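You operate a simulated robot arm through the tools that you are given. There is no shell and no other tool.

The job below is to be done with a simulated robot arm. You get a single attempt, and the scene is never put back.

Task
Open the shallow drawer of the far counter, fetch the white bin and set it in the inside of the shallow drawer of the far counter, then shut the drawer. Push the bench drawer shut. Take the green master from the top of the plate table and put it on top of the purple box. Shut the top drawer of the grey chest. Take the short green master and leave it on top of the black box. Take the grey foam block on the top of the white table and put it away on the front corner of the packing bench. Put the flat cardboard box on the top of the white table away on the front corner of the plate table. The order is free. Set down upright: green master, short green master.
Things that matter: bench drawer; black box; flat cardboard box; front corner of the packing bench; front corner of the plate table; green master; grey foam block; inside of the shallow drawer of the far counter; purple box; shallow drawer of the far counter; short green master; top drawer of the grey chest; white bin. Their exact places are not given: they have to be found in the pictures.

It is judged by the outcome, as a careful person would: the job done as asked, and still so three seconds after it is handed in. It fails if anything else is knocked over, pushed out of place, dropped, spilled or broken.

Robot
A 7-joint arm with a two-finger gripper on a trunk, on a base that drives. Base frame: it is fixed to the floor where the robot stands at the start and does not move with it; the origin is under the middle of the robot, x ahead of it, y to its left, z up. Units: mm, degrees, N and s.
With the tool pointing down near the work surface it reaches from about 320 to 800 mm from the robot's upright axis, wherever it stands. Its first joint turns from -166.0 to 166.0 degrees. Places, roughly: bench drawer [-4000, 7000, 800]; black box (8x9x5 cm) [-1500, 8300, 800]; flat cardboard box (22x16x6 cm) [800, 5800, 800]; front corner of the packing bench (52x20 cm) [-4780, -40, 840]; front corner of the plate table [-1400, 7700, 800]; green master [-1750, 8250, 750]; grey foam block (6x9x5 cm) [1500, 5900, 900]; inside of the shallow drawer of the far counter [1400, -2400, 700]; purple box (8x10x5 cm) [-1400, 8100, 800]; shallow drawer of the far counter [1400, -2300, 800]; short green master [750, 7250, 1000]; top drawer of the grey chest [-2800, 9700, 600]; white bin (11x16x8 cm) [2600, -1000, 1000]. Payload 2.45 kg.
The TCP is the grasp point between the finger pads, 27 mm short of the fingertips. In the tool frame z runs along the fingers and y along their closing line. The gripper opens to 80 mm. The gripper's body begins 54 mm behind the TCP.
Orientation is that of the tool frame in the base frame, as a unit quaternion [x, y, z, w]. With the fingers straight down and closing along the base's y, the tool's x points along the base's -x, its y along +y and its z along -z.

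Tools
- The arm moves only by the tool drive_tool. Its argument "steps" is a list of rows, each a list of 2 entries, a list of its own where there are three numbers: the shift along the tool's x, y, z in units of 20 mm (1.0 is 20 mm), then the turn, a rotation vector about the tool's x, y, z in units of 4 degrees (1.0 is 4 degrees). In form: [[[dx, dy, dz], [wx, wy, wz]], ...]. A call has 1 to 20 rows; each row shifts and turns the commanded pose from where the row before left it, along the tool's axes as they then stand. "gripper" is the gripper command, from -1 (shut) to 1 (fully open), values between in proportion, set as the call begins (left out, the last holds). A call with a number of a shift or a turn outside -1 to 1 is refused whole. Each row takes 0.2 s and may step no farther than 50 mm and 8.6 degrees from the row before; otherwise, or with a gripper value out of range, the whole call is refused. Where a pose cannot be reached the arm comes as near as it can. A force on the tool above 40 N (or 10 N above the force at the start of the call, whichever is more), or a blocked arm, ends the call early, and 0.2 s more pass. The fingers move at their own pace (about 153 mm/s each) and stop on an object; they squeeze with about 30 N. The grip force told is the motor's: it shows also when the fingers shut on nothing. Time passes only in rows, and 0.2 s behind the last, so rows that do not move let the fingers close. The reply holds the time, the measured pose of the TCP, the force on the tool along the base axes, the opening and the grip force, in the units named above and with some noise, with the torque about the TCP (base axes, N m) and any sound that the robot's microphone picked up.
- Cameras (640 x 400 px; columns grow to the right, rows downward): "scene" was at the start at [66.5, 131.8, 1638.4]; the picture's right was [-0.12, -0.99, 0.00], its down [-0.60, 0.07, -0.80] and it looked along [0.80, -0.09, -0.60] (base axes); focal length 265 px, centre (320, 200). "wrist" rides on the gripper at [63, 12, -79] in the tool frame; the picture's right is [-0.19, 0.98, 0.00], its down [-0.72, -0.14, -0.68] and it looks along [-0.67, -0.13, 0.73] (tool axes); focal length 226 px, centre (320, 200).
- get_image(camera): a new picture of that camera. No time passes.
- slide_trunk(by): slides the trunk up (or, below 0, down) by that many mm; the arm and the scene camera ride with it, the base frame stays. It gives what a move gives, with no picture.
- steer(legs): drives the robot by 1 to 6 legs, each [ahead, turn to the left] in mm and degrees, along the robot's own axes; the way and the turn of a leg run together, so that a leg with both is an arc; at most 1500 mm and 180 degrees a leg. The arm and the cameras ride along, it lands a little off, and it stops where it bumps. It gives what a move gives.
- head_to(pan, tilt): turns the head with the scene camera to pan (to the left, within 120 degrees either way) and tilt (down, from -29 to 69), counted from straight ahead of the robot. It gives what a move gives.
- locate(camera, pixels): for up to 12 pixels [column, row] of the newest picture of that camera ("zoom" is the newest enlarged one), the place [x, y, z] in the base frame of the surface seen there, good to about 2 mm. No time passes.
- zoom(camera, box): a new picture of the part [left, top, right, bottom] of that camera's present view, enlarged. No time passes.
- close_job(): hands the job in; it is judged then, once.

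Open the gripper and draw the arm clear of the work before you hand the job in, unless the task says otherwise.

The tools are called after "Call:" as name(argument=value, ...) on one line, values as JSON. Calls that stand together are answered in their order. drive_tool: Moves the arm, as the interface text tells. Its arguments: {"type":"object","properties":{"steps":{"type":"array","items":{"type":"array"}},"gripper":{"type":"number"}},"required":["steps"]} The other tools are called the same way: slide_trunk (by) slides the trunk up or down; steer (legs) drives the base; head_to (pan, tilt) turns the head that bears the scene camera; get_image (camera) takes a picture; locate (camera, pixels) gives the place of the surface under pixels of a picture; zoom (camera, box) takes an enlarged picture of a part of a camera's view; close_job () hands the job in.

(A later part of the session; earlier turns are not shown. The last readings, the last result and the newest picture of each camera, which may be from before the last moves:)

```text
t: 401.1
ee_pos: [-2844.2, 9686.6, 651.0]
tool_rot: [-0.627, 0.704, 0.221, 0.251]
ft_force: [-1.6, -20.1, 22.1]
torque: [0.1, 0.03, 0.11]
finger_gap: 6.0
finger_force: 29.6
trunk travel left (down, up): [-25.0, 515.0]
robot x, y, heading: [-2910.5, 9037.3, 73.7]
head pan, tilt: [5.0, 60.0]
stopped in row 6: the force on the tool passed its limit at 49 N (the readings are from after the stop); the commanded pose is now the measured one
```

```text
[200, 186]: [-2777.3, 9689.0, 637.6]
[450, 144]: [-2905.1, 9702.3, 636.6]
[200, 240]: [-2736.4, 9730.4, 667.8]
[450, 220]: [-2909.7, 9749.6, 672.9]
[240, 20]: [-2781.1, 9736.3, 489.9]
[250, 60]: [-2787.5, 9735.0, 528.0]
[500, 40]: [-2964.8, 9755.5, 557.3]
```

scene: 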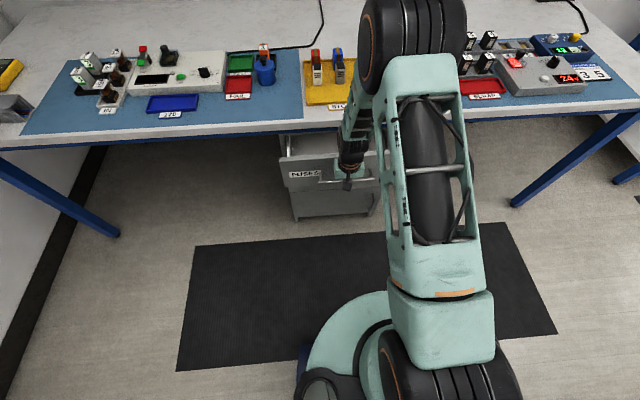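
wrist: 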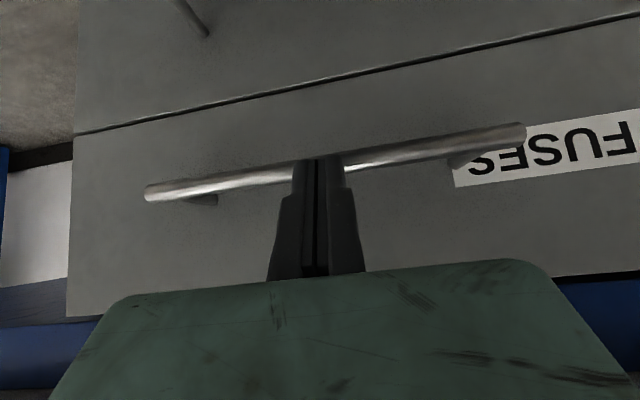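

The FUSES panel is flush with the RELAYS panel below (both on the same plane), with firm resistance: the chest's top drawer is shut. I'll back out, untilt and raise the trunk.

Call:
drive_tool(steps=[[[0.766, 0, -0.643], [0, 0, 0]], [[0.766, 0, -0.643], [0, 0, 0]], [[0.766, 0, -0.643], [0, 0, 0]], [[0.766, 0, -0.643], [0, 0, 0]], [[0.766, 0, -0.643], [0, 0, 0]], [[0.766, 0, -0.643], [0, 0, 0]], [[0.766, 0, -0.643], [0, 0, 0]], [[0.766, 0, -0.643], [0, 0, 0]], [[0, 0, 0], [0, 1, 0]], [[0, 0, 0], [0, 1, 0]], [[0, 0, 0], [0, 1, 0]], [[0, 0, 0], [0, 1, 0]], [[0, 0, 0], [0, 1, 0]], [[0, 0, 0], [0, 1, 0]], [[0, 0, 0], [0, 1, 0]], [[0, 0, 0], [0, 1, 0]], [[0, 0, 0], [0, 1, 0]], [[0, 0, 0], [0, 1, 0]]])

Call:
slide_trunk(by=400)

Call:
slide_trunk(by=60)

Call:
get_image(camera="scene")

```text
t: 404.9
ee_pos: [-2862.7, 9528.4, 651.7]
tool_rot: [-0.665, 0.747, -0.008, -0.007]
ft_force: [0.1, -0.1, -0.1]
torque: [0.02, -0.02, -0.01]
finger_gap: 0.0
finger_force: 29.9
trunk travel left (down, up): [-25.0, 515.0]
robot x, y, heading: [-2909.9, 9041.1, 73.9]
head pan, tilt: [5.0, 60.0]
```

```text
t: 408.8
ee_pos: [-2863.0, 9528.5, 1051.8]
tool_rot: [-0.665, 0.747, -0.008, -0.006]
ft_force: [0.4, -1.3, -0.4]
torque: [0.02, -0.01, 0.0]
finger_gap: 0.1
finger_force: 30.3
trunk travel left (down, up): [-425.0, 115.0]
robot x, y, heading: [-2908.5, 9038.4, 73.6]
head pan, tilt: [5.0, 60.0]
```

```text
t: 409.8
ee_pos: [-2862.6, 9528.5, 1111.3]
tool_rot: [-0.664, 0.747, -0.008, -0.007]
ft_force: [-0.5, 0.1, -0.2]
torque: [-0.01, -0.01, 0.05]
finger_gap: 0.0
finger_force: 29.7
trunk travel left (down, up): [-485.0, 55.0]
robot x, y, heading: [-2909.7, 9037.2, 74.0]
head pan, tilt: [5.0, 60.0]
```

```text
taken
```

scene: 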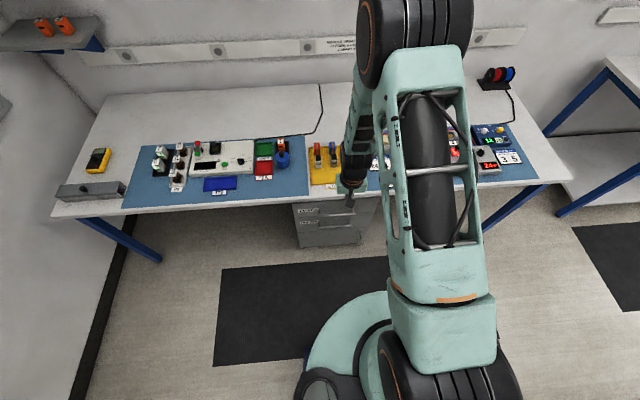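

The chest is shut with everything on the table intact. Contact evidence gives the base about 560 mm width and 900 mm length. Next the green master: I'll move into the aisle behind the plate table and stop alongside its objects.

Call:
steer(legs=[[90, 0], [0, -88.6]])

Call:
head_to(pan=-30, tilt=35)

Call:
get_image(camera="scene")

Call:
locate(camera="scene", pixels=[[100, 200], [150, 250], [200, 150], [250, 150], [300, 150], [350, 200], [400, 250], [450, 150], [300, 250], [220, 200]])

```text
t: 414.7
ee_pos: [-2391.0, 9093.2, 1111.8]
tool_rot: [0.043, 0.999, -0.001, -0.01]
ft_force: [1.1, -0.5, -0.1]
torque: [0.01, 0.0, 0.04]
finger_gap: 0.1
finger_force: 29.7
trunk travel left (down, up): [-485.0, 55.0]
robot x, y, heading: [-2882.8, 9123.3, -14.3]
head pan, tilt: [5.0, 60.0]
```

```text
t: 415.7
ee_pos: [-2390.6, 9094.2, 1112.0]
tool_rot: [0.043, 0.999, -0.001, -0.01]
ft_force: [0.1, 0.2, 0.1]
torque: [-0.01, -0.01, 0.05]
finger_gap: 0.2
finger_force: 29.6
trunk travel left (down, up): [-485.0, 55.0]
robot x, y, heading: [-2883.8, 9127.1, -14.4]
head pan, tilt: [-30.0, 35.0]
```

```text
taken
```

scene: 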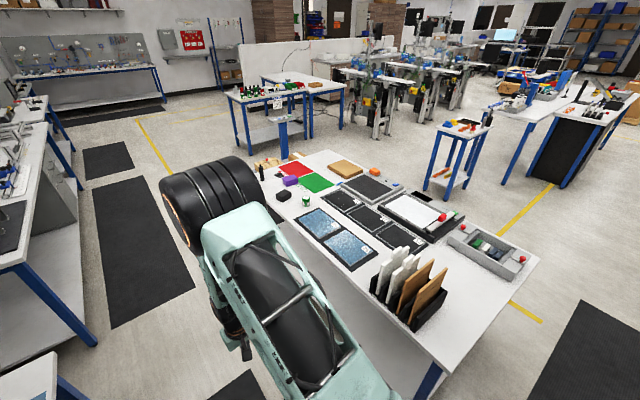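

```text
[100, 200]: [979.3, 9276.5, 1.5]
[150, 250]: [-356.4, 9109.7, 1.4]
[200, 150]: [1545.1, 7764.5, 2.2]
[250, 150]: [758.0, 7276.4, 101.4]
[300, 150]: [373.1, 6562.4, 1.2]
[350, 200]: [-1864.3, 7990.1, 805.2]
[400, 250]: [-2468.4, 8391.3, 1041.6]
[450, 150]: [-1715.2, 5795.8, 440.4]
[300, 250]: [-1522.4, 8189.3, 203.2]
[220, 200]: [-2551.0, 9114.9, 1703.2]
```

From here the plate table is in full view: green master near (306,202), black box (283,196), purple box (290,182). I'll zoom in and measure them.

Call:
zoom(camera="scene", box=[240, 140, 400, 240])

Call:
locate(camera="zoom", pixels=[[263, 248], [263, 240], [170, 215], [170, 228], [200, 160], [205, 175], [90, 120], [240, 110], [310, 170], [420, 110], [540, 130], [50, 95]])

```text
4.00 times, centred on (320, 190) of scene
```

zoom: 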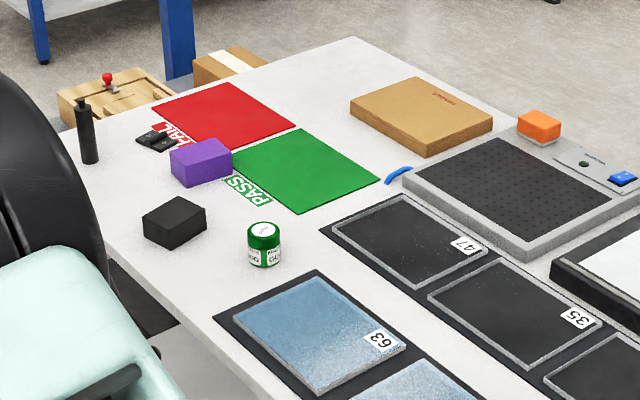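

```text
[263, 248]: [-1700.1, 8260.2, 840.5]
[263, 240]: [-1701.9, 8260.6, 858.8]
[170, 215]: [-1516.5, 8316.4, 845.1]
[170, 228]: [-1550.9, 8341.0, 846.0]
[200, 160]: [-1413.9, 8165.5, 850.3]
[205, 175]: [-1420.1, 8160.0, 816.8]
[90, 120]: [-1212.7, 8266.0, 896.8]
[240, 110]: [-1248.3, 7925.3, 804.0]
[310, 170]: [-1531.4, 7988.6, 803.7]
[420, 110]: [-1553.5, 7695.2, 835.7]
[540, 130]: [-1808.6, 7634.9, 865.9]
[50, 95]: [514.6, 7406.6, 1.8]
```

Green master at about (-1702,8260, top ≈870), black box (-1520,8320), purple box (-1405,8160), table top z≈802. I'll drive along the aisle to stop beside them.

Call:
steer(legs=[[1345, 0], [0, 8]])

Call:
head_to(pan=-85, tilt=45)

Call:
get_image(camera="scene")

Call:
get_image(camera="wrist")

```text
t: 423.1
ee_pos: [-1090.6, 8834.9, 1111.2]
tool_rot: [-0.029, 1.0, -0.002, -0.012]
ft_force: [0.5, -0.3, 0.5]
torque: [-0.02, -0.01, 0.03]
finger_gap: 0.1
finger_force: 29.8
trunk travel left (down, up): [-485.0, 55.0]
robot x, y, heading: [-1582.0, 8791.8, -6.1]
head pan, tilt: [-30.0, 35.0]
```

```text
t: 424.3
ee_pos: [-1090.1, 8834.3, 1111.3]
tool_rot: [-0.03, 0.999, -0.002, -0.01]
ft_force: [0.3, -0.5, -0.6]
torque: [-0.02, -0.04, -0.03]
finger_gap: 0.0
finger_force: 29.7
trunk travel left (down, up): [-485.0, 55.0]
robot x, y, heading: [-1582.9, 8794.6, -5.9]
head pan, tilt: [-85.0, 45.0]
```

```text
taken
```

scene: 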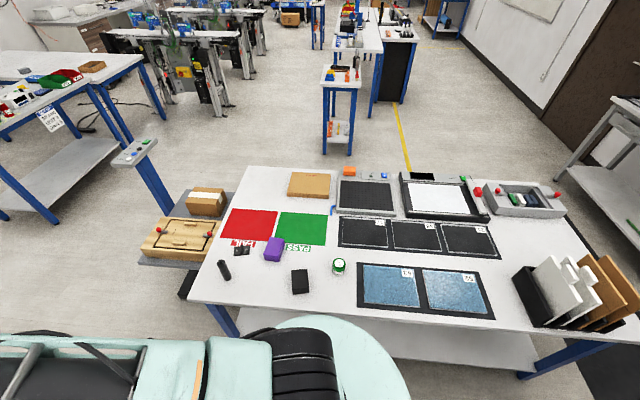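

```text
taken
```

wrist: 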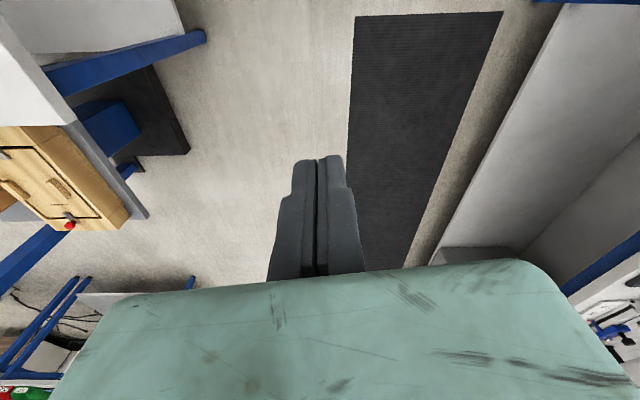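

I'm now beside the table; the master is at (339,266), black box (300,282), purple box (275,248). I'll zoom in and measure tops and outlines precisely.

Call:
zoom(camera="scene", box=[210, 225, 370, 305])

Call:
locate(camera="zoom", pixels=[[517, 160], [500, 160], [536, 160], [517, 150], [517, 172], [517, 190], [228, 80], [290, 80], [225, 130], [285, 130], [258, 105], [330, 200]])

Call:
locate(camera="zoom", pixels=[[390, 200], [330, 205], [390, 240], [328, 245], [360, 220], [55, 160], [60, 190], [450, 200], [517, 205], [258, 90], [240, 145], [130, 110]])

```text
4.00 times, centred on (290, 265) of scene
```

zoom: 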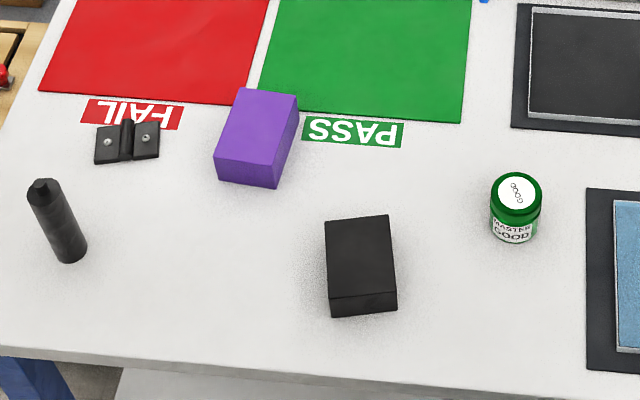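

```text
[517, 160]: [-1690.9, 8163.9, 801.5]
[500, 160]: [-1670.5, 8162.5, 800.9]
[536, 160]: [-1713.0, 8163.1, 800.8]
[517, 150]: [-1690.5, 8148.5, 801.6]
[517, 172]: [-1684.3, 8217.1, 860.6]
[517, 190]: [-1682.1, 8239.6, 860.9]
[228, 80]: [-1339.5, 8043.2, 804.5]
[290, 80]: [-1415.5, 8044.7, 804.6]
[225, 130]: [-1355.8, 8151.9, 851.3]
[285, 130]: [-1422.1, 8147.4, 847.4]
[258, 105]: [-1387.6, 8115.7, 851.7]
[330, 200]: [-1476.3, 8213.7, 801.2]
```

```text
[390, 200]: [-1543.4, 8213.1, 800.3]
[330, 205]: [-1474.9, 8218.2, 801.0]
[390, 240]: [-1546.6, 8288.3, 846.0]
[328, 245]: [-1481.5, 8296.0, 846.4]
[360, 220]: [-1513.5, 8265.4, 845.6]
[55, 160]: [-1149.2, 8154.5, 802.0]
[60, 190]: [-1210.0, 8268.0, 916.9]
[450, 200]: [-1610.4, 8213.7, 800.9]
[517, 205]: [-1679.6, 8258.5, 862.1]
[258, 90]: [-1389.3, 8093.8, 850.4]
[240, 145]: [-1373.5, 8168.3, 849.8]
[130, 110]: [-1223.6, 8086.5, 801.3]
```

The master's lid centre is (-1682,8240), top z≈861, about 57 mm wide; purple box top ≈851 around (-1390,8132). I'll swing the arm clockwise around to the right side, with the gripper opening, staying high.

Call:
drive_tool(steps=[[[-0.05, -1, 0], [0, -0.29, 0.575]], [[-0.05, -1, 0], [0, 0, 0.575]], [[-0.05, -1, 0], [0, 0, 0.575]], [[-0.05, -1, 0], [0, 0, 0.575]], [[-0.05, -1, 0], [0, 0, 0.575]], [[-0.05, -1, 0], [0, 0, 0.575]], [[-0.05, -1, 0], [0, 0, 0.575]], [[-0.05, -1, 0], [0, 0, 0.575]], [[-0.05, -1, 0], [0, 0, 0.575]], [[-0.05, -1, 0], [0, 0, 0.575]], [[-0.05, -1, 0], [0, 0, 0.575]], [[-0.05, -1, 0], [0, 0, 0.575]], [[-0.05, -1, 0], [0, 0, 0.575]], [[-0.05, -1, 0], [0, 0, 0.575]], [[-0.05, -1, 0], [0, 0, 0.575]], [[-0.05, -1, 0], [0, 0, 0.575]], [[-0.05, -1, 0], [0, 0, 0.575]], [[-0.05, -1, 0], [0, 0, 0.575]], [[-0.05, -1, 0], [0, 0, 0.575]], [[-0.05, -1, 0], [0, 0, 0.575]]], gripper=1)

Call:
drive_tool(steps=[[[-0.05, -1, 0], [0, 0, 0.575]], [[-0.05, -1, 0], [0, 0, 0.575]], [[-0.05, -1, 0], [0, 0, 0.575]], [[-0.05, -1, 0], [0, 0, 0.575]], [[-0.05, -1, 0], [0, 0, 0.575]], [[-0.05, -1, 0], [0, 0, 0.575]], [[-0.05, -1, 0], [0, 0, 0.575]], [[-0.05, -1, 0], [0, 0, 0.575]], [[-0.05, -1, 0], [0, 0, 0.575]], [[-0.05, -1, 0], [0, 0, 0.575]], [[-0.05, -1, 0], [0, 0, 0.575]], [[-0.05, -1, 0], [0, 0, 0.575]], [[-0.05, -1, 0], [0, 0, 0.575]], [[-0.05, -1, 0], [0, 0, 0.575]], [[-0.05, -1, 0], [0, 0, 0.575]], [[-0.05, -1, 0], [0, 0, 0.575]], [[-0.05, -1, 0], [0, 0, 0.575]], [[-0.05, -1, 0], [0, 0, 0.575]], [[-0.05, -1, 0], [0, 0, 0.575]], [[-0.05, -1, 0], [0, 0, 0.575]]])

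Call:
get_image(camera="wrist")

Call:
get_image(camera="scene")

```text
t: 428.5
ee_pos: [-1194.7, 8459.6, 1111.5]
tool_rot: [0.363, 0.932, -0.001, 0.0]
ft_force: [0.5, -0.4, 0.2]
torque: [0.01, 0.01, -0.01]
finger_gap: 79.9
finger_force: 0.0
trunk travel left (down, up): [-485.0, 55.0]
robot x, y, heading: [-1583.3, 8794.1, -6.1]
head pan, tilt: [-85.0, 45.0]
```

```text
t: 432.7
ee_pos: [-1539.1, 8274.7, 1112.5]
tool_rot: [0.698, 0.716, 0.0, 0.002]
ft_force: [-0.4, 0.1, -1.2]
torque: [-0.01, -0.03, 0.04]
finger_gap: 80.0
finger_force: 0.0
trunk travel left (down, up): [-485.0, 55.0]
robot x, y, heading: [-1583.3, 8795.8, -5.7]
head pan, tilt: [-85.0, 45.0]
```

```text
taken
```

wrist: 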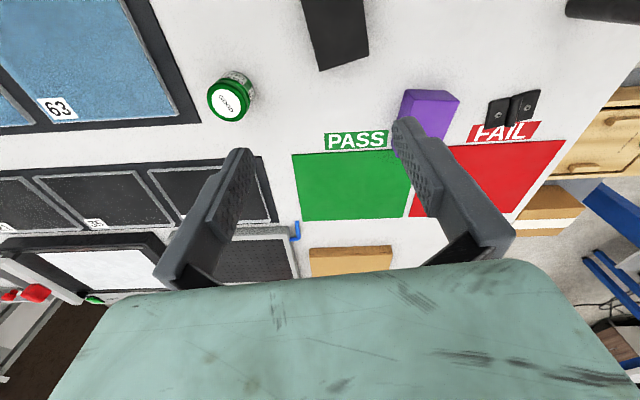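

```text
taken
```

scene: 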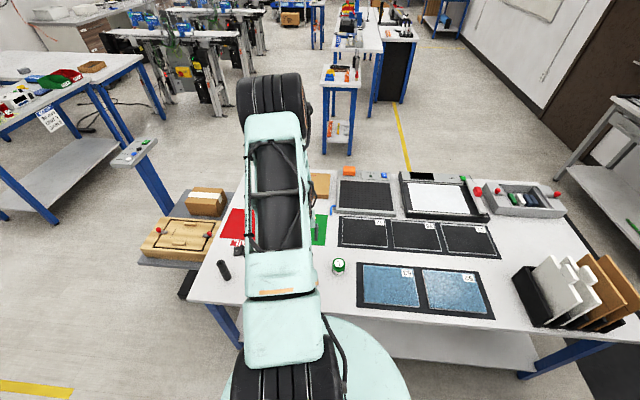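

The tool now faces the table. I'll pin down the master's lid, and both boxes' tops from the wrist picture.

Call:
locate(camera="wrist", pixels=[[228, 101], [210, 95], [246, 103], [228, 85], [228, 118], [405, 95], [455, 102], [430, 120], [310, 10], [360, 55], [320, 68], [335, 40]])

Call:
zoom(camera="wrist", box=[190, 0, 480, 160])

```text
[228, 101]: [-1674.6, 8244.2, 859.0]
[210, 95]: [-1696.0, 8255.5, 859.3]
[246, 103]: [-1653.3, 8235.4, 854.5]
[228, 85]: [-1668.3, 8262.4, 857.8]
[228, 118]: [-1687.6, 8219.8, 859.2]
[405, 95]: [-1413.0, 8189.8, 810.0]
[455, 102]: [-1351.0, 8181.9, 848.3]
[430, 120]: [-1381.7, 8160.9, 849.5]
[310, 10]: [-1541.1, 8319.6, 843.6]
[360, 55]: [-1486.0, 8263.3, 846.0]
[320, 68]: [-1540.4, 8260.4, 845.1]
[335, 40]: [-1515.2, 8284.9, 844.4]
```

```text
2.21 times, centred on (335, 80) of wrist
```

zoom: 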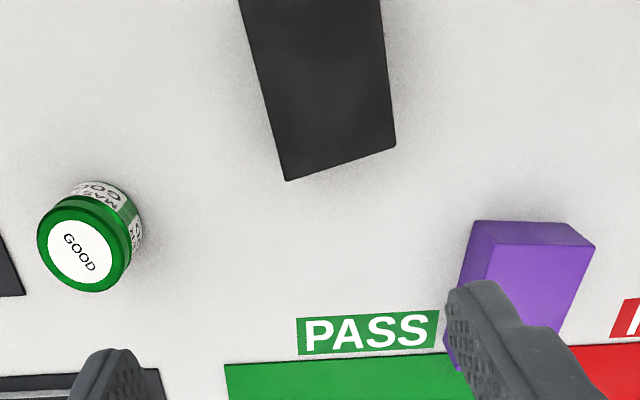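

I'll take the lid's extreme points and the purple box's visible corners in the enlarged picture.

Call:
locate(camera="zoom", pixels=[[41, 240], [126, 255], [80, 200], [90, 288], [84, 248], [478, 224], [590, 248], [485, 250], [560, 300], [530, 270], [286, 178], [392, 145]])

```text
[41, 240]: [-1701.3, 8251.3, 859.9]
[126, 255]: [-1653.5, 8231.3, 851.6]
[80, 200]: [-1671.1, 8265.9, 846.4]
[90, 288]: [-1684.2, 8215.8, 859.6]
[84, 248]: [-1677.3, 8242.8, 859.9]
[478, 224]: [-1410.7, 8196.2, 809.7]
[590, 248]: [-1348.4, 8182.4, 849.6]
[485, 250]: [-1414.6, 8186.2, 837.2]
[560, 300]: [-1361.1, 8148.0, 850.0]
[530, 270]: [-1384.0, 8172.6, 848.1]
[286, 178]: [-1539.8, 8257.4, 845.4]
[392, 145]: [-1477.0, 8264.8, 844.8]
```

Master centre (-1677,8241), ~50 mm diameter, top z=860. I'll move above it and lower partway.

Call:
drive_tool(steps=[[[-0.22, -1, 0], [0, 0, 0]], [[-0.22, -1, 0], [0, 0, 0]], [[-0.22, -1, 0], [0, 0, 0]], [[-0.22, -1, 0], [0, 0, 0]], [[-0.22, -1, 0], [0, 0, 0]], [[-0.22, -1, 0], [0, 0, 0]], [[-0.19, -0.94, 0], [0, 0, 0]]])

Call:
slide_trunk(by=-150)

Call:
get_image(camera="wrist")

```text
t: 434.3
ee_pos: [-1676.7, 8238.7, 1113.1]
tool_rot: [0.699, 0.715, 0.0, 0.002]
ft_force: [-0.6, -0.2, -0.2]
torque: [0.01, -0.02, -0.01]
finger_gap: 79.9
finger_force: 0.0
trunk travel left (down, up): [-485.0, 55.0]
robot x, y, heading: [-1583.0, 8796.0, -5.8]
head pan, tilt: [-85.0, 45.0]
```

```text
t: 436.1
ee_pos: [-1677.0, 8241.3, 963.3]
tool_rot: [0.699, 0.716, -0.001, 0.001]
ft_force: [0.2, 0.0, -0.6]
torque: [0.0, -0.01, -0.02]
finger_gap: 79.7
finger_force: 0.0
trunk travel left (down, up): [-335.0, 205.0]
robot x, y, heading: [-1579.6, 8796.6, -6.2]
head pan, tilt: [-85.0, 45.0]
```

```text
taken
```

wrist: 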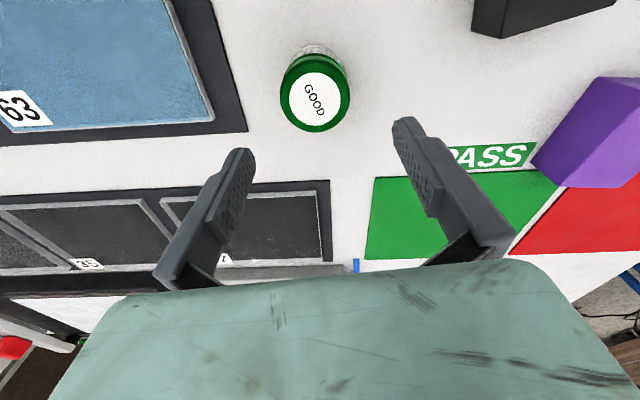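

The jar is centred between the open fingers. I'll descend 126 mm and close gently around it.

Call:
drive_tool(steps=[[[0, 0, 1], [0, 0, 0]], [[0, 0, 1], [0, 0, 0]], [[0, 0, 1], [0, 0, 0]], [[0, 0, 1], [0, 0, 0]], [[0, 0, 1], [0, 0, 0]], [[0, 0, 0.8], [0, 0, 0]], [[0, 0, 0.5], [0, 0, 0]]])

Call:
get_image(camera="wrist")

```text
t: 437.7
ee_pos: [-1676.8, 8240.1, 839.5]
tool_rot: [0.698, 0.716, -0.003, 0.003]
ft_force: [-0.3, 2.4, 15.7]
torque: [0.21, 0.08, -0.01]
finger_gap: 79.4
finger_force: 0.1
trunk travel left (down, up): [-335.0, 205.0]
robot x, y, heading: [-1585.2, 8793.6, -6.1]
head pan, tilt: [-85.0, 45.0]
```

```text
taken
```

wrist: 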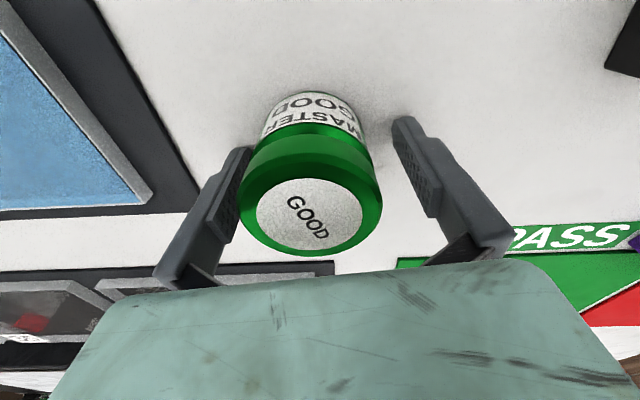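

There is a 16 N upward force although the tips should be 10 mm above the table. I'll look closely from the scene camera before closing.

Call:
zoom(camera="scene", box=[260, 200, 420, 300])

Call:
zoom(camera="wrist", box=[150, 60, 520, 290])

Call:
locate(camera="wrist", pixels=[[310, 215], [310, 160], [310, 110], [250, 200], [375, 195], [235, 160], [410, 140], [310, 245], [200, 195], [440, 180]])

```text
4.00 times, centred on (340, 250) of scene
```

zoom: 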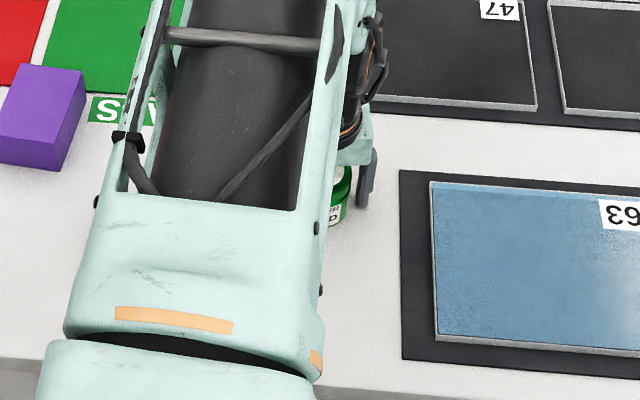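

```text
1.73 times, centred on (335, 175) of wrist
```

zoom: 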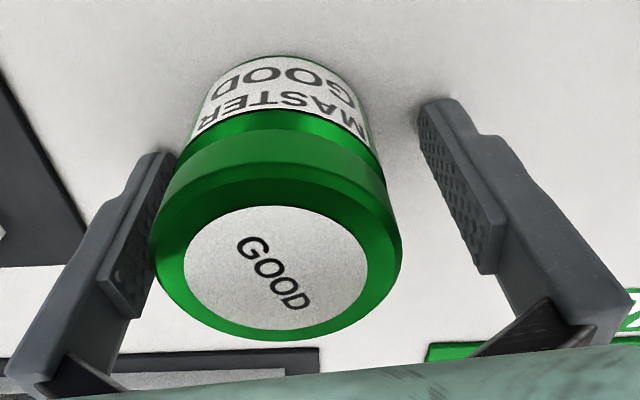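

```text
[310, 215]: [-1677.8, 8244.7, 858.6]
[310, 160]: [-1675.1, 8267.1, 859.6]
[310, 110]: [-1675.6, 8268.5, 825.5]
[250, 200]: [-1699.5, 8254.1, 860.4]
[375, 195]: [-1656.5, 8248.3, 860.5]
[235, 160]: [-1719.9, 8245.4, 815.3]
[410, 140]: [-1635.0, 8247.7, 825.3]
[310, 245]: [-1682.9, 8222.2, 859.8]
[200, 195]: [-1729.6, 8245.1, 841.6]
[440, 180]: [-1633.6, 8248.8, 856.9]
```

Nothing visible is touching: the lid is at z≈860 and the fingertips stand free on both sides. I'll send a still row to see whether the force persists.

Call:
drive_tool(steps=[[[0, 0, 0], [0, 0, 0]]])

Call:
drive_tool(steps=[[[0, 0, -0.2], [0, 0, 0]]])

Call:
drive_tool(steps=[[[0, 0, -0.2], [0, 0, 0]]])

```text
t: 438.1
ee_pos: [-1677.8, 8239.4, 838.2]
tool_rot: [0.699, 0.716, -0.002, 0.002]
ft_force: [0.5, 0.2, 18.3]
torque: [0.21, -0.05, 0.03]
finger_gap: 79.7
finger_force: 0.1
trunk travel left (down, up): [-335.0, 205.0]
robot x, y, heading: [-1582.7, 8799.0, -6.0]
head pan, tilt: [-85.0, 45.0]
```

```text
t: 438.5
ee_pos: [-1676.2, 8241.2, 841.0]
tool_rot: [0.699, 0.716, 0.0, 0.001]
ft_force: [-0.9, -0.3, 0.3]
torque: [0.01, 0.03, -0.01]
finger_gap: 80.0
finger_force: 0.2
trunk travel left (down, up): [-335.0, 205.0]
robot x, y, heading: [-1577.8, 8796.8, -6.1]
head pan, tilt: [-85.0, 45.0]
```

```text
t: 438.9
ee_pos: [-1676.6, 8240.0, 845.0]
tool_rot: [0.698, 0.716, -0.002, 0.001]
ft_force: [0.5, -0.1, 0.4]
torque: [-0.03, 0.01, 0.01]
finger_gap: 79.8
finger_force: 0.0
trunk travel left (down, up): [-335.0, 205.0]
robot x, y, heading: [-1581.2, 8796.0, -5.9]
head pan, tilt: [-85.0, 45.0]
```

The contact is the lid against the palm area at TCP z≈840; at 845 it is free, and the pads already cover the jar's upper 40 mm. I'll close here.

Call:
drive_tool(steps=[[[0, 0, 0], [0, 0, 0]], [[0, 0, 0], [0, 0, 0]], [[0, 0, 0], [0, 0, 0]], [[0, 0, 0], [0, 0, 0]]], gripper=-1)

Call:
get_image(camera="wrist")

```text
t: 439.9
ee_pos: [-1677.2, 8239.7, 845.1]
tool_rot: [0.699, 0.716, -0.002, 0.002]
ft_force: [0.1, -0.3, -1.0]
torque: [0.02, -0.03, -0.01]
finger_gap: 55.0
finger_force: 29.7
trunk travel left (down, up): [-335.0, 205.0]
robot x, y, heading: [-1580.4, 8794.8, -6.1]
head pan, tilt: [-85.0, 45.0]
```

```text
taken
```

wrist: 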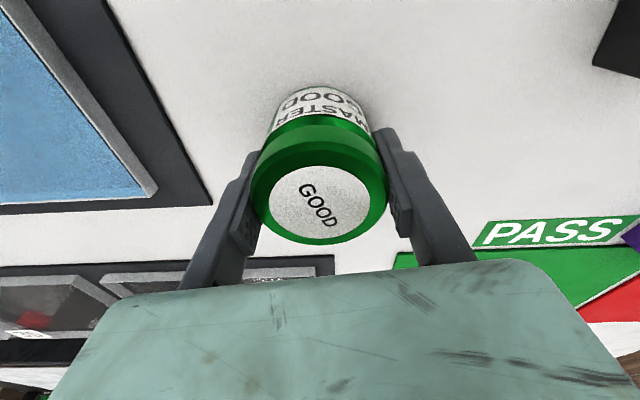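

The jar is held (gap 55 mm). I'll lift it slowly and check the hold.

Call:
drive_tool(steps=[[[0, 0, -0.2], [0, 0, 0]], [[0, 0, -0.3], [0, 0, 0]], [[0, 0, -0.5], [0, 0, 0]], [[0, 0, -0.5], [0, 0, 0]], [[0, 0, -0.5], [0, 0, 0]]])

Call:
drive_tool(steps=[[[0, 0, -0.7], [0, 0, 0]], [[0, 0, -0.7], [0, 0, 0]], [[0, 0, -0.7], [0, 0, 0]], [[0, 0, -0.7], [0, 0, 0]], [[0, 0, -0.7], [0, 0, 0]], [[0, 0, -0.5], [0, 0, 0]]])

Call:
get_image(camera="wrist")

Call:
get_image(camera="scene")

```text
t: 441.1
ee_pos: [-1676.7, 8240.3, 885.4]
tool_rot: [0.699, 0.715, -0.001, 0.001]
ft_force: [0.7, 0.1, -2.9]
torque: [-0.01, 0.02, -0.02]
finger_gap: 55.1
finger_force: 29.9
trunk travel left (down, up): [-335.0, 205.0]
robot x, y, heading: [-1578.7, 8793.5, -6.1]
head pan, tilt: [-85.0, 45.0]
```

```text
t: 442.5
ee_pos: [-1676.9, 8240.8, 964.5]
tool_rot: [0.698, 0.716, -0.001, 0.001]
ft_force: [0.7, -0.2, -2.0]
torque: [0.0, 0.02, -0.04]
finger_gap: 55.0
finger_force: 30.0
trunk travel left (down, up): [-335.0, 205.0]
robot x, y, heading: [-1581.1, 8799.0, -6.0]
head pan, tilt: [-85.0, 45.0]
```

```text
taken
```

wrist: 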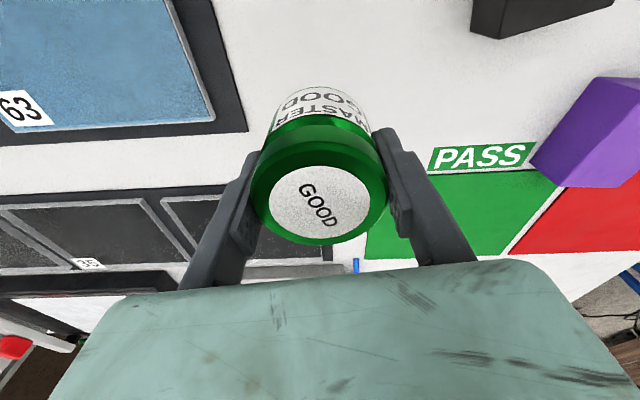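

```text
taken
```

scene: 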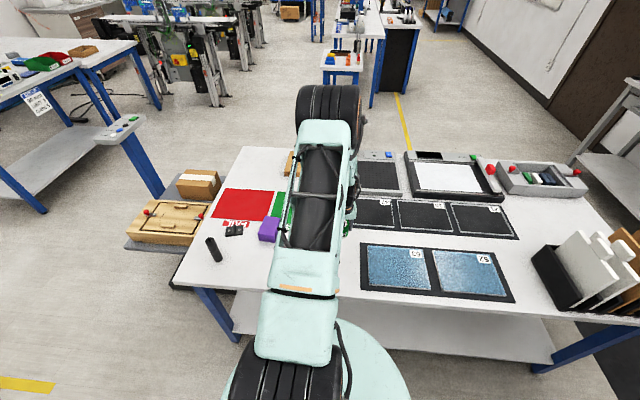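

The jar hangs straight. I'll now measure the purple box's top corners from the scene camera.

Call:
zoom(camera="scene", box=[230, 195, 310, 255])

Call:
locate(camera="zoom", pixels=[[280, 180], [380, 190], [230, 310], [350, 320], [300, 250], [330, 200], [260, 240], [355, 250], [240, 290], [340, 300]])

```text
6.67 times, centred on (270, 225) of scene
```

zoom: 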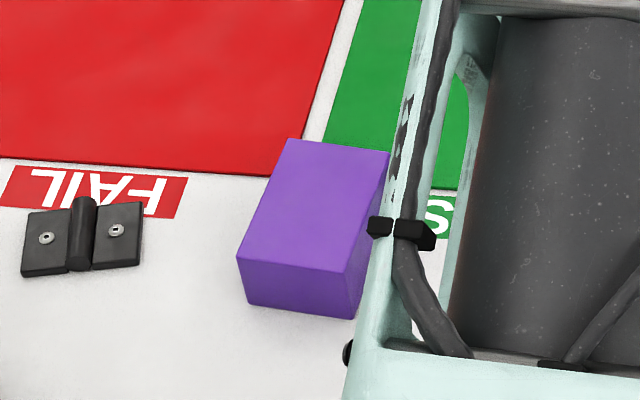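

```text
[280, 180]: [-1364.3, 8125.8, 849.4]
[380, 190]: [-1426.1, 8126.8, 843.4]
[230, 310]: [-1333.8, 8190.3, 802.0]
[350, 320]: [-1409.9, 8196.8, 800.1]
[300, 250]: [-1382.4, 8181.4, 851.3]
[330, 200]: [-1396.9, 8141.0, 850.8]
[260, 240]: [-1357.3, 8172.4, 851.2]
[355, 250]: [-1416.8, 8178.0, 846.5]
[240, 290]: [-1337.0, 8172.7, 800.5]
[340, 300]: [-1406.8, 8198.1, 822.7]
```

I'll take the four top corners themselves (inside edges).

Call:
locate(camera="zoom", pixels=[[293, 144], [384, 157], [342, 268], [243, 254], [314, 206]])

```text
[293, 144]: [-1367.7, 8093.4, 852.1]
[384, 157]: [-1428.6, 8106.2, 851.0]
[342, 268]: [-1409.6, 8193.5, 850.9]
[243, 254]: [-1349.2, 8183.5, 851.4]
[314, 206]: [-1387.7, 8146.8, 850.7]
```

Purple top centre is (-1389,8144), z≈851. I'll carry the jar over there at the present height (jar bottom ≈920).

Call:
drive_tool(steps=[[[-0.265, 0.7135, 0], [0, 0, 0]], [[-0.265, 0.7135, 0], [0, 0, 0]], [[-0.265, 0.7135, 0], [0, 0, 0]], [[-0.265, 0.7135, 0], [0, 0, 0]], [[-0.265, 0.7135, 0], [0, 0, 0]], [[-0.265, 0.7135, 0], [0, 0, 0]], [[-0.265, 0.7135, 0], [0, 0, 0]], [[-0.265, 0.7135, 0], [0, 0, 0]], [[-0.265, 0.7135, 0], [0, 0, 0]], [[-0.265, 0.7135, 0], [0, 0, 0]], [[-0.265, 0.7135, 0], [0, 0, 0]], [[-0.265, 0.7135, 0], [0, 0, 0]], [[-0.265, 0.7135, 0], [0, 0, 0]], [[-0.265, 0.7135, 0], [0, 0, 0]], [[-0.265, 0.7135, 0], [0, 0, 0]], [[-0.265, 0.7135, 0], [0, 0, 0]], [[-0.265, 0.7135, 0], [0, 0, 0]], [[-0.265, 0.7135, 0], [0, 0, 0]], [[-0.265, 0.7135, 0], [0, 0, 0]], [[-0.265, 0.7135, 0], [0, 0, 0]]])

Call:
get_image(camera="wrist")

Call:
get_image(camera="scene")

```text
t: 446.7
ee_pos: [-1388.8, 8141.6, 965.2]
tool_rot: [0.699, 0.715, -0.001, 0.0]
ft_force: [0.0, 0.0, -2.7]
torque: [0.01, -0.01, 0.02]
finger_gap: 55.0
finger_force: 30.1
trunk travel left (down, up): [-335.0, 205.0]
robot x, y, heading: [-1581.5, 8794.2, -5.9]
head pan, tilt: [-85.0, 45.0]
```

```text
taken
```

wrist: 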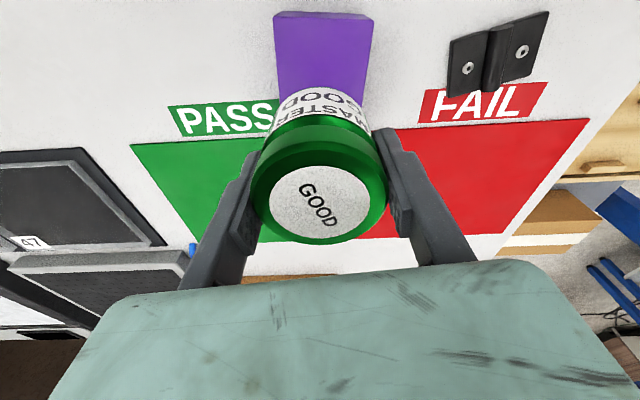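

```text
taken
```

scene: 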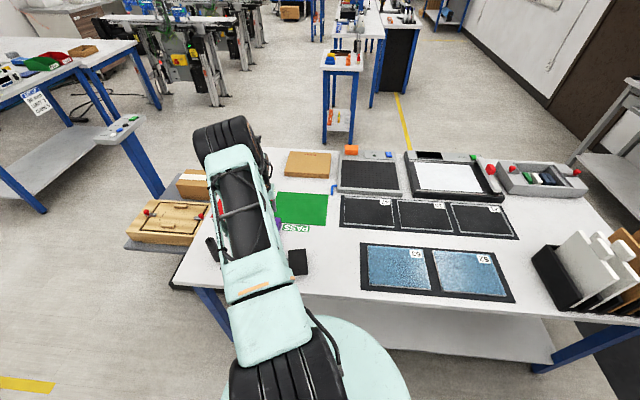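

The jar is above the purple box. I'll lower it 62 mm and then feel for the contact in small steps.

Call:
drive_tool(steps=[[[0, 0, 0.5], [0, 0, 0]], [[0, 0, 0.5], [0, 0, 0]], [[0, 0, 0.5], [0, 0, 0]], [[0, 0, 0.5], [0, 0, 0]], [[0, 0, 0.5], [0, 0, 0]], [[0, 0, 0.4], [0, 0, 0]], [[0, 0, 0.2], [0, 0, 0]]])

Call:
drive_tool(steps=[[[0, 0, 0.12], [0, 0, 0]]])

Call:
drive_tool(steps=[[[0, 0, 0.12], [0, 0, 0]]])

Call:
drive_tool(steps=[[[0, 0, 0.1], [0, 0, 0]]])

```text
t: 448.3
ee_pos: [-1389.3, 8141.0, 903.1]
tool_rot: [0.698, 0.716, -0.002, 0.002]
ft_force: [0.2, -0.2, -1.8]
torque: [0.0, 0.01, 0.0]
finger_gap: 55.1
finger_force: 30.2
trunk travel left (down, up): [-335.0, 205.0]
robot x, y, heading: [-1579.8, 8796.4, -5.8]
head pan, tilt: [-85.0, 45.0]
```

```text
t: 448.7
ee_pos: [-1387.9, 8140.8, 901.8]
tool_rot: [0.698, 0.716, -0.001, 0.001]
ft_force: [-0.9, -0.1, -3.1]
torque: [0.0, 0.0, -0.02]
finger_gap: 55.3
finger_force: 29.8
trunk travel left (down, up): [-335.0, 205.0]
robot x, y, heading: [-1584.2, 8793.8, -5.8]
head pan, tilt: [-85.0, 45.0]
```

```text
t: 449.1
ee_pos: [-1388.0, 8141.7, 898.8]
tool_rot: [0.698, 0.716, 0.0, 0.001]
ft_force: [-1.0, 0.7, -2.3]
torque: [0.02, -0.01, 0.04]
finger_gap: 55.2
finger_force: 30.3
trunk travel left (down, up): [-335.0, 205.0]
robot x, y, heading: [-1583.6, 8793.4, -6.4]
head pan, tilt: [-85.0, 45.0]
```

```text
t: 449.5
ee_pos: [-1389.1, 8140.6, 896.2]
tool_rot: [0.699, 0.716, -0.001, 0.001]
ft_force: [-0.6, 0.4, -2.3]
torque: [-0.01, 0.04, 0.03]
finger_gap: 55.0
finger_force: 29.8
trunk travel left (down, up): [-335.0, 205.0]
robot x, y, heading: [-1582.3, 8793.0, -6.1]
head pan, tilt: [-85.0, 45.0]
```

Still hanging free at 896 (−2.3 N). A few more 2 mm steps to contact.

Call:
drive_tool(steps=[[[0, 0, 0.08], [0, 0, 0]]])

Call:
drive_tool(steps=[[[0, 0, 0.08], [0, 0, 0]]])

```text
t: 449.9
ee_pos: [-1388.1, 8141.9, 895.7]
tool_rot: [0.699, 0.716, 0.0, 0.002]
ft_force: [-0.4, -0.6, -1.6]
torque: [-0.04, 0.03, -0.01]
finger_gap: 55.0
finger_force: 29.8
trunk travel left (down, up): [-335.0, 205.0]
robot x, y, heading: [-1583.7, 8795.7, -5.8]
head pan, tilt: [-85.0, 45.0]
```

```text
t: 450.3
ee_pos: [-1389.0, 8140.3, 895.5]
tool_rot: [0.699, 0.715, -0.002, 0.002]
ft_force: [-2.1, 2.1, 9.3]
torque: [0.34, 0.12, 0.03]
finger_gap: 54.7
finger_force: 29.8
trunk travel left (down, up): [-335.0, 205.0]
robot x, y, heading: [-1582.5, 8796.8, -6.0]
head pan, tilt: [-85.0, 45.0]
```

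Contact with the purple box (9 N). I'll ease off a fraction, open the fingers, and rise straight up.

Call:
drive_tool(steps=[[[0, 0, -0.04], [0, 0, 0]], [[0, 0, 0], [0, 0, 0]]])

Call:
drive_tool(steps=[[[0, 0, 0], [0, 0, 0]], [[0, 0, 0], [0, 0, 0]], [[0, 0, 0], [0, 0, 0]]], gripper=1)

Call:
drive_tool(steps=[[[0, 0, -0.3], [0, 0, 0]], [[0, 0, -0.5], [0, 0, 0]], [[0, 0, -1], [0, 0, 0]], [[0, 0, -1], [0, 0, 0]], [[0, 0, -1], [0, 0, 0]], [[0, 0, -1], [0, 0, 0]], [[0, 0, -1], [0, 0, 0]]])

Call:
get_image(camera="wrist")

```text
t: 450.9
ee_pos: [-1389.3, 8140.7, 894.4]
tool_rot: [0.698, 0.716, -0.001, 0.001]
ft_force: [0.5, -0.2, 6.7]
torque: [0.13, 0.13, 0.05]
finger_gap: 54.8
finger_force: 29.9
trunk travel left (down, up): [-335.0, 205.0]
robot x, y, heading: [-1582.5, 8794.4, -5.8]
head pan, tilt: [-85.0, 45.0]
```

```text
t: 451.7
ee_pos: [-1389.2, 8140.9, 893.8]
tool_rot: [0.699, 0.716, -0.001, 0.001]
ft_force: [0.8, 0.7, 0.6]
torque: [0.02, 0.01, -0.01]
finger_gap: 80.2
finger_force: 0.0
trunk travel left (down, up): [-335.0, 205.0]
robot x, y, heading: [-1584.3, 8791.9, -5.8]
head pan, tilt: [-85.0, 45.0]
```

```text
t: 453.3
ee_pos: [-1389.1, 8141.8, 1011.5]
tool_rot: [0.698, 0.716, -0.002, 0.001]
ft_force: [-0.1, -0.5, -0.3]
torque: [-0.01, -0.03, -0.03]
finger_gap: 79.9
finger_force: 0.0
trunk travel left (down, up): [-335.0, 205.0]
robot x, y, heading: [-1582.0, 8796.6, -5.9]
head pan, tilt: [-85.0, 45.0]
```

```text
taken
```

wrist: 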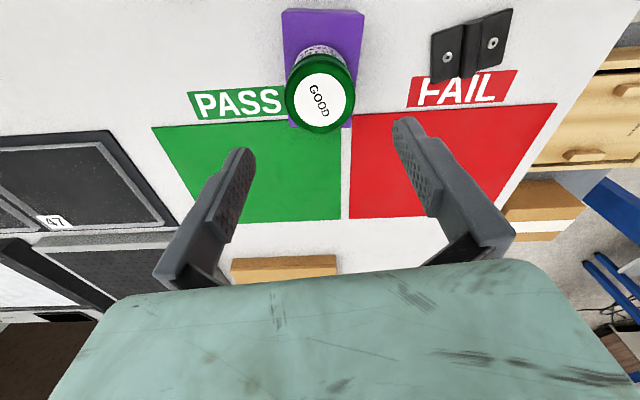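

The jar stands on the purple box. I'll verify its position and level, while raising the arm further.

Call:
locate(camera="wrist", pixels=[[320, 100], [300, 98], [342, 98], [320, 80], [320, 120], [290, 20], [355, 20], [295, 122], [345, 125]])

Call:
drive_tool(steps=[[[0, 0, -1], [0, 0, 0]], [[0, 0, -1], [0, 0, 0]], [[0, 0, -1], [0, 0, 0]], [[0, 0, -1], [0, 0, 0]], [[0, 0, -1], [0, 0, 0]]])

```text
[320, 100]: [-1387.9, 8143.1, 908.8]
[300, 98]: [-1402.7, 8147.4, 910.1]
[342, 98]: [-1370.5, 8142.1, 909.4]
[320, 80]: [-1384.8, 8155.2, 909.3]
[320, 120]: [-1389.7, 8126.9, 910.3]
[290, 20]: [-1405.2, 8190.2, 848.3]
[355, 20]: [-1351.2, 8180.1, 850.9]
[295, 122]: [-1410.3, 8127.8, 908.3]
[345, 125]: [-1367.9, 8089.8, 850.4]
```

```text
t: 454.5
ee_pos: [-1389.9, 8141.1, 1112.5]
tool_rot: [0.699, 0.715, -0.001, 0.002]
ft_force: [-0.8, -0.2, 0.1]
torque: [0.01, -0.02, -0.02]
finger_gap: 80.0
finger_force: 0.1
trunk travel left (down, up): [-335.0, 205.0]
robot x, y, heading: [-1583.6, 8793.5, -5.9]
head pan, tilt: [-85.0, 45.0]
```

The lid is level at z≈909.5 and centred on the box: green master done. Now I'll look toward the table with the short green master and the way to it.

Call:
head_to(pan=-40, tilt=30)

Call:
get_image(camera="scene")

Call:
zoom(camera="scene", box=[180, 60, 500, 240])

```text
t: 455.6
ee_pos: [-1388.5, 8141.5, 1110.0]
tool_rot: [0.698, 0.716, -0.001, 0.002]
ft_force: [0.2, -0.2, 0.1]
torque: [0.0, 0.02, 0.06]
finger_gap: 80.1
finger_force: 0.1
trunk travel left (down, up): [-335.0, 205.0]
robot x, y, heading: [-1580.5, 8797.5, -5.9]
head pan, tilt: [-40.0, 30.0]
```

```text
taken
```

scene: 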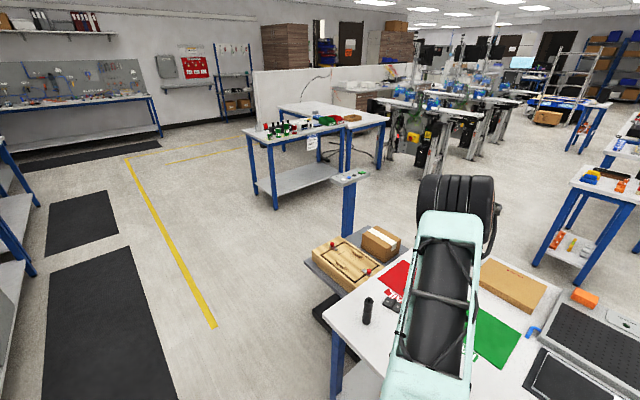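

```text
2.00 times, centred on (340, 150) of scene
```

zoom: 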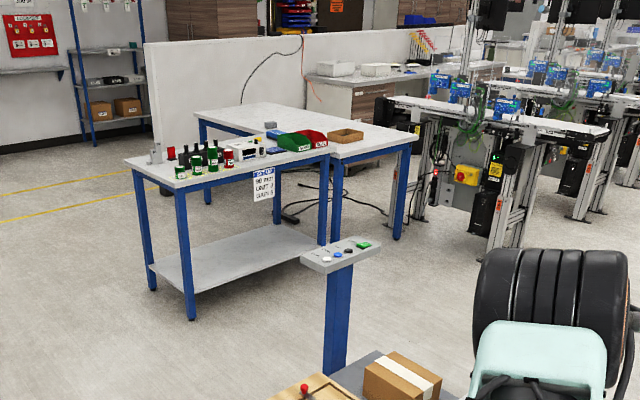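

The bottle table stands beside the white table; I see several red, black and green bottles on it. I'll measure the tables and floor around them.

Call:
locate(camera="zoom", pixels=[[190, 318], [150, 290], [322, 245], [125, 160], [178, 188], [330, 155], [345, 135], [270, 128], [345, 330], [410, 235], [205, 120], [320, 260]])

Call:
zoom(camera="scene", box=[235, 100, 365, 175])

```text
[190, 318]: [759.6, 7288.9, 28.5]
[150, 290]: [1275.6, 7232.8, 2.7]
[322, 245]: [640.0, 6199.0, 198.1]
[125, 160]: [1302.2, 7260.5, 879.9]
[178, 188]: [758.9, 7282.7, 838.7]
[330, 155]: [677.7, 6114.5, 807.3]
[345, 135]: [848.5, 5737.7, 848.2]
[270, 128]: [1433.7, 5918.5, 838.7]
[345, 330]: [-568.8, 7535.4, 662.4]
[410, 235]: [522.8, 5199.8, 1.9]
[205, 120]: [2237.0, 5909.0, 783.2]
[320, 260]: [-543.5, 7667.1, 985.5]
```

```text
4.92 times, centred on (300, 138) of scene
```

zoom: 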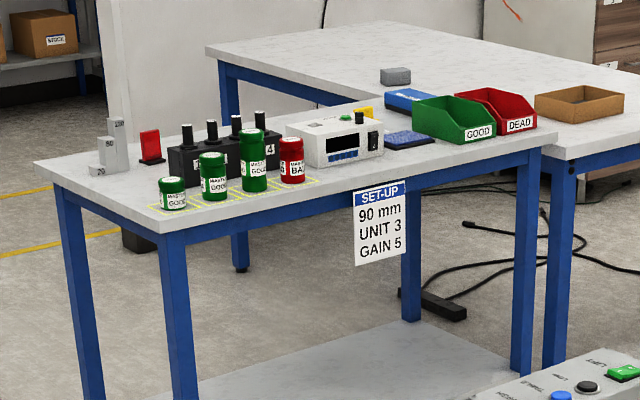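

Three green masters stand on the bottle table; the shortest is at zoom (172,193) near the table's corner. I'll measure it and its neighbours and the lift-table extents.

Call:
locate(camera="zoom", pixels=[[172, 182], [172, 200], [213, 157], [252, 133], [291, 140], [150, 235], [165, 208], [225, 200], [108, 165], [150, 145], [240, 118], [395, 75]])

Call:
locate(camera="scene", pixels=[[305, 255], [320, 300], [380, 235], [330, 330], [345, 180], [215, 325], [270, 210], [400, 245], [367, 305], [355, 175]])

```text
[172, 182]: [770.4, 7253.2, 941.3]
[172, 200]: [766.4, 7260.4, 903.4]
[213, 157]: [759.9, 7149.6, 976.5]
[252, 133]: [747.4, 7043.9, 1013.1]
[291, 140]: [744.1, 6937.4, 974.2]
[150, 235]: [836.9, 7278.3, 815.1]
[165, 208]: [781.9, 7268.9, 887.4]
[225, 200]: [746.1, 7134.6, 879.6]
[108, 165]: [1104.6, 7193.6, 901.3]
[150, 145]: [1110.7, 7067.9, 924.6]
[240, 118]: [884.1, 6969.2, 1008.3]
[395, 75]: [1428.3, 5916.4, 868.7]
```

```text
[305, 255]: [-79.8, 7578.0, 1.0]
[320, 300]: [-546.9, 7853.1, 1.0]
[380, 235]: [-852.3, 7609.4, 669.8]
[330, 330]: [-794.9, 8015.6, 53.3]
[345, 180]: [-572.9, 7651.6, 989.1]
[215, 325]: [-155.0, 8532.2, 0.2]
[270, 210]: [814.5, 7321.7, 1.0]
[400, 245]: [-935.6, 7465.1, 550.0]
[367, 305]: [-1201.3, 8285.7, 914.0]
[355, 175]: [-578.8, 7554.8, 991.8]
```

Short master: centre ≈(768,7245), top ≈945, table top ≈881; the next jar is ~105 mm further. I'll raise the trunk and drive around the lift table to stand beside the bottle table, arm kept to the right side.

Call:
slide_trunk(by=120)

Call:
steer(legs=[[1100, 0], [0, -27.5], [1475, 0], [0, 27]])

Call:
head_to(pan=-85, tilt=40)

Call:
get_image(camera="scene")

Call:
get_image(camera="wrist")

```text
t: 457.1
ee_pos: [-1387.7, 8142.9, 1229.5]
tool_rot: [0.699, 0.716, -0.001, 0.001]
ft_force: [-0.3, -0.3, 0.7]
torque: [0.0, -0.03, -0.01]
finger_gap: 80.0
finger_force: 0.1
trunk travel left (down, up): [-455.0, 85.0]
robot x, y, heading: [-1585.0, 8795.1, -5.9]
head pan, tilt: [-40.0, 30.0]
```

```text
t: 472.4
ee_pos: [932.7, 7223.2, 1230.6]
tool_rot: [0.7, 0.714, -0.002, 0.001]
ft_force: [0.0, 0.4, -0.1]
torque: [-0.01, 0.02, -0.03]
finger_gap: 80.1
finger_force: 0.1
trunk travel left (down, up): [-455.0, 85.0]
robot x, y, heading: [741.1, 7877.9, -6.2]
head pan, tilt: [-40.0, 30.0]
```

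```text
t: 473.5
ee_pos: [930.8, 7222.5, 1231.1]
tool_rot: [0.7, 0.714, -0.002, 0.001]
ft_force: [0.2, 1.1, -0.4]
torque: [-0.02, -0.03, -0.02]
finger_gap: 79.9
finger_force: 0.0
trunk travel left (down, up): [-455.0, 85.0]
robot x, y, heading: [739.4, 7880.7, -6.1]
head pan, tilt: [-85.0, 40.0]
```

```text
taken
```

scene: 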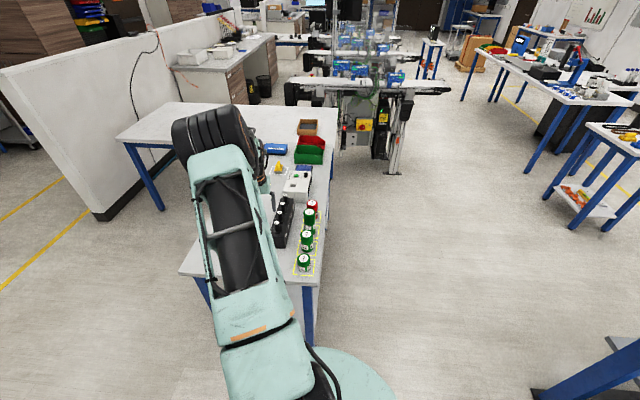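

```text
taken
```

wrist: 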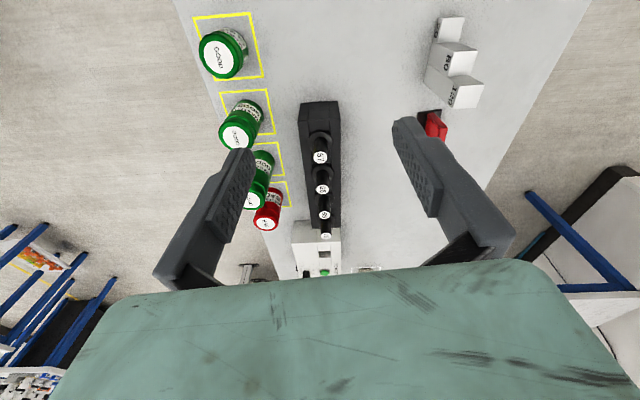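

I'm beside the bottle table; the short master is the one in the first yellow square at (223,53). I'll measure its lid and its neighbour.

Call:
zoom(camera="wrist", box=[170, 0, 310, 160])

Call:
locate(camera="wrist", pixels=[[218, 55], [202, 52], [234, 57], [219, 38], [219, 74], [240, 130], [237, 135], [210, 15], [260, 75], [245, 55], [318, 140], [235, 105]])

```text
2.50 times, centred on (240, 80) of wrist
```

zoom: 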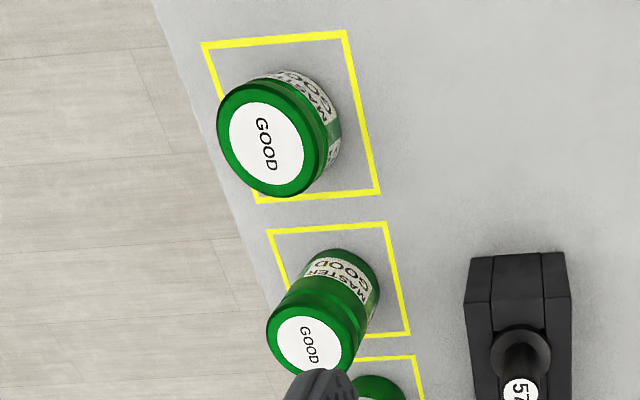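

```text
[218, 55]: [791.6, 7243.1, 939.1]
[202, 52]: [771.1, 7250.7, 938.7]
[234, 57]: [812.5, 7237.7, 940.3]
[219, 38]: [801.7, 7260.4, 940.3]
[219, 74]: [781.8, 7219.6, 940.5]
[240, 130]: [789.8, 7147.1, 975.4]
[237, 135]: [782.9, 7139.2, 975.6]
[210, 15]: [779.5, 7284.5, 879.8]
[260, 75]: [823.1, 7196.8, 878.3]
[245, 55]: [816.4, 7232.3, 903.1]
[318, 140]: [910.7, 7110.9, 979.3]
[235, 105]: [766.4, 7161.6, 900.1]
```

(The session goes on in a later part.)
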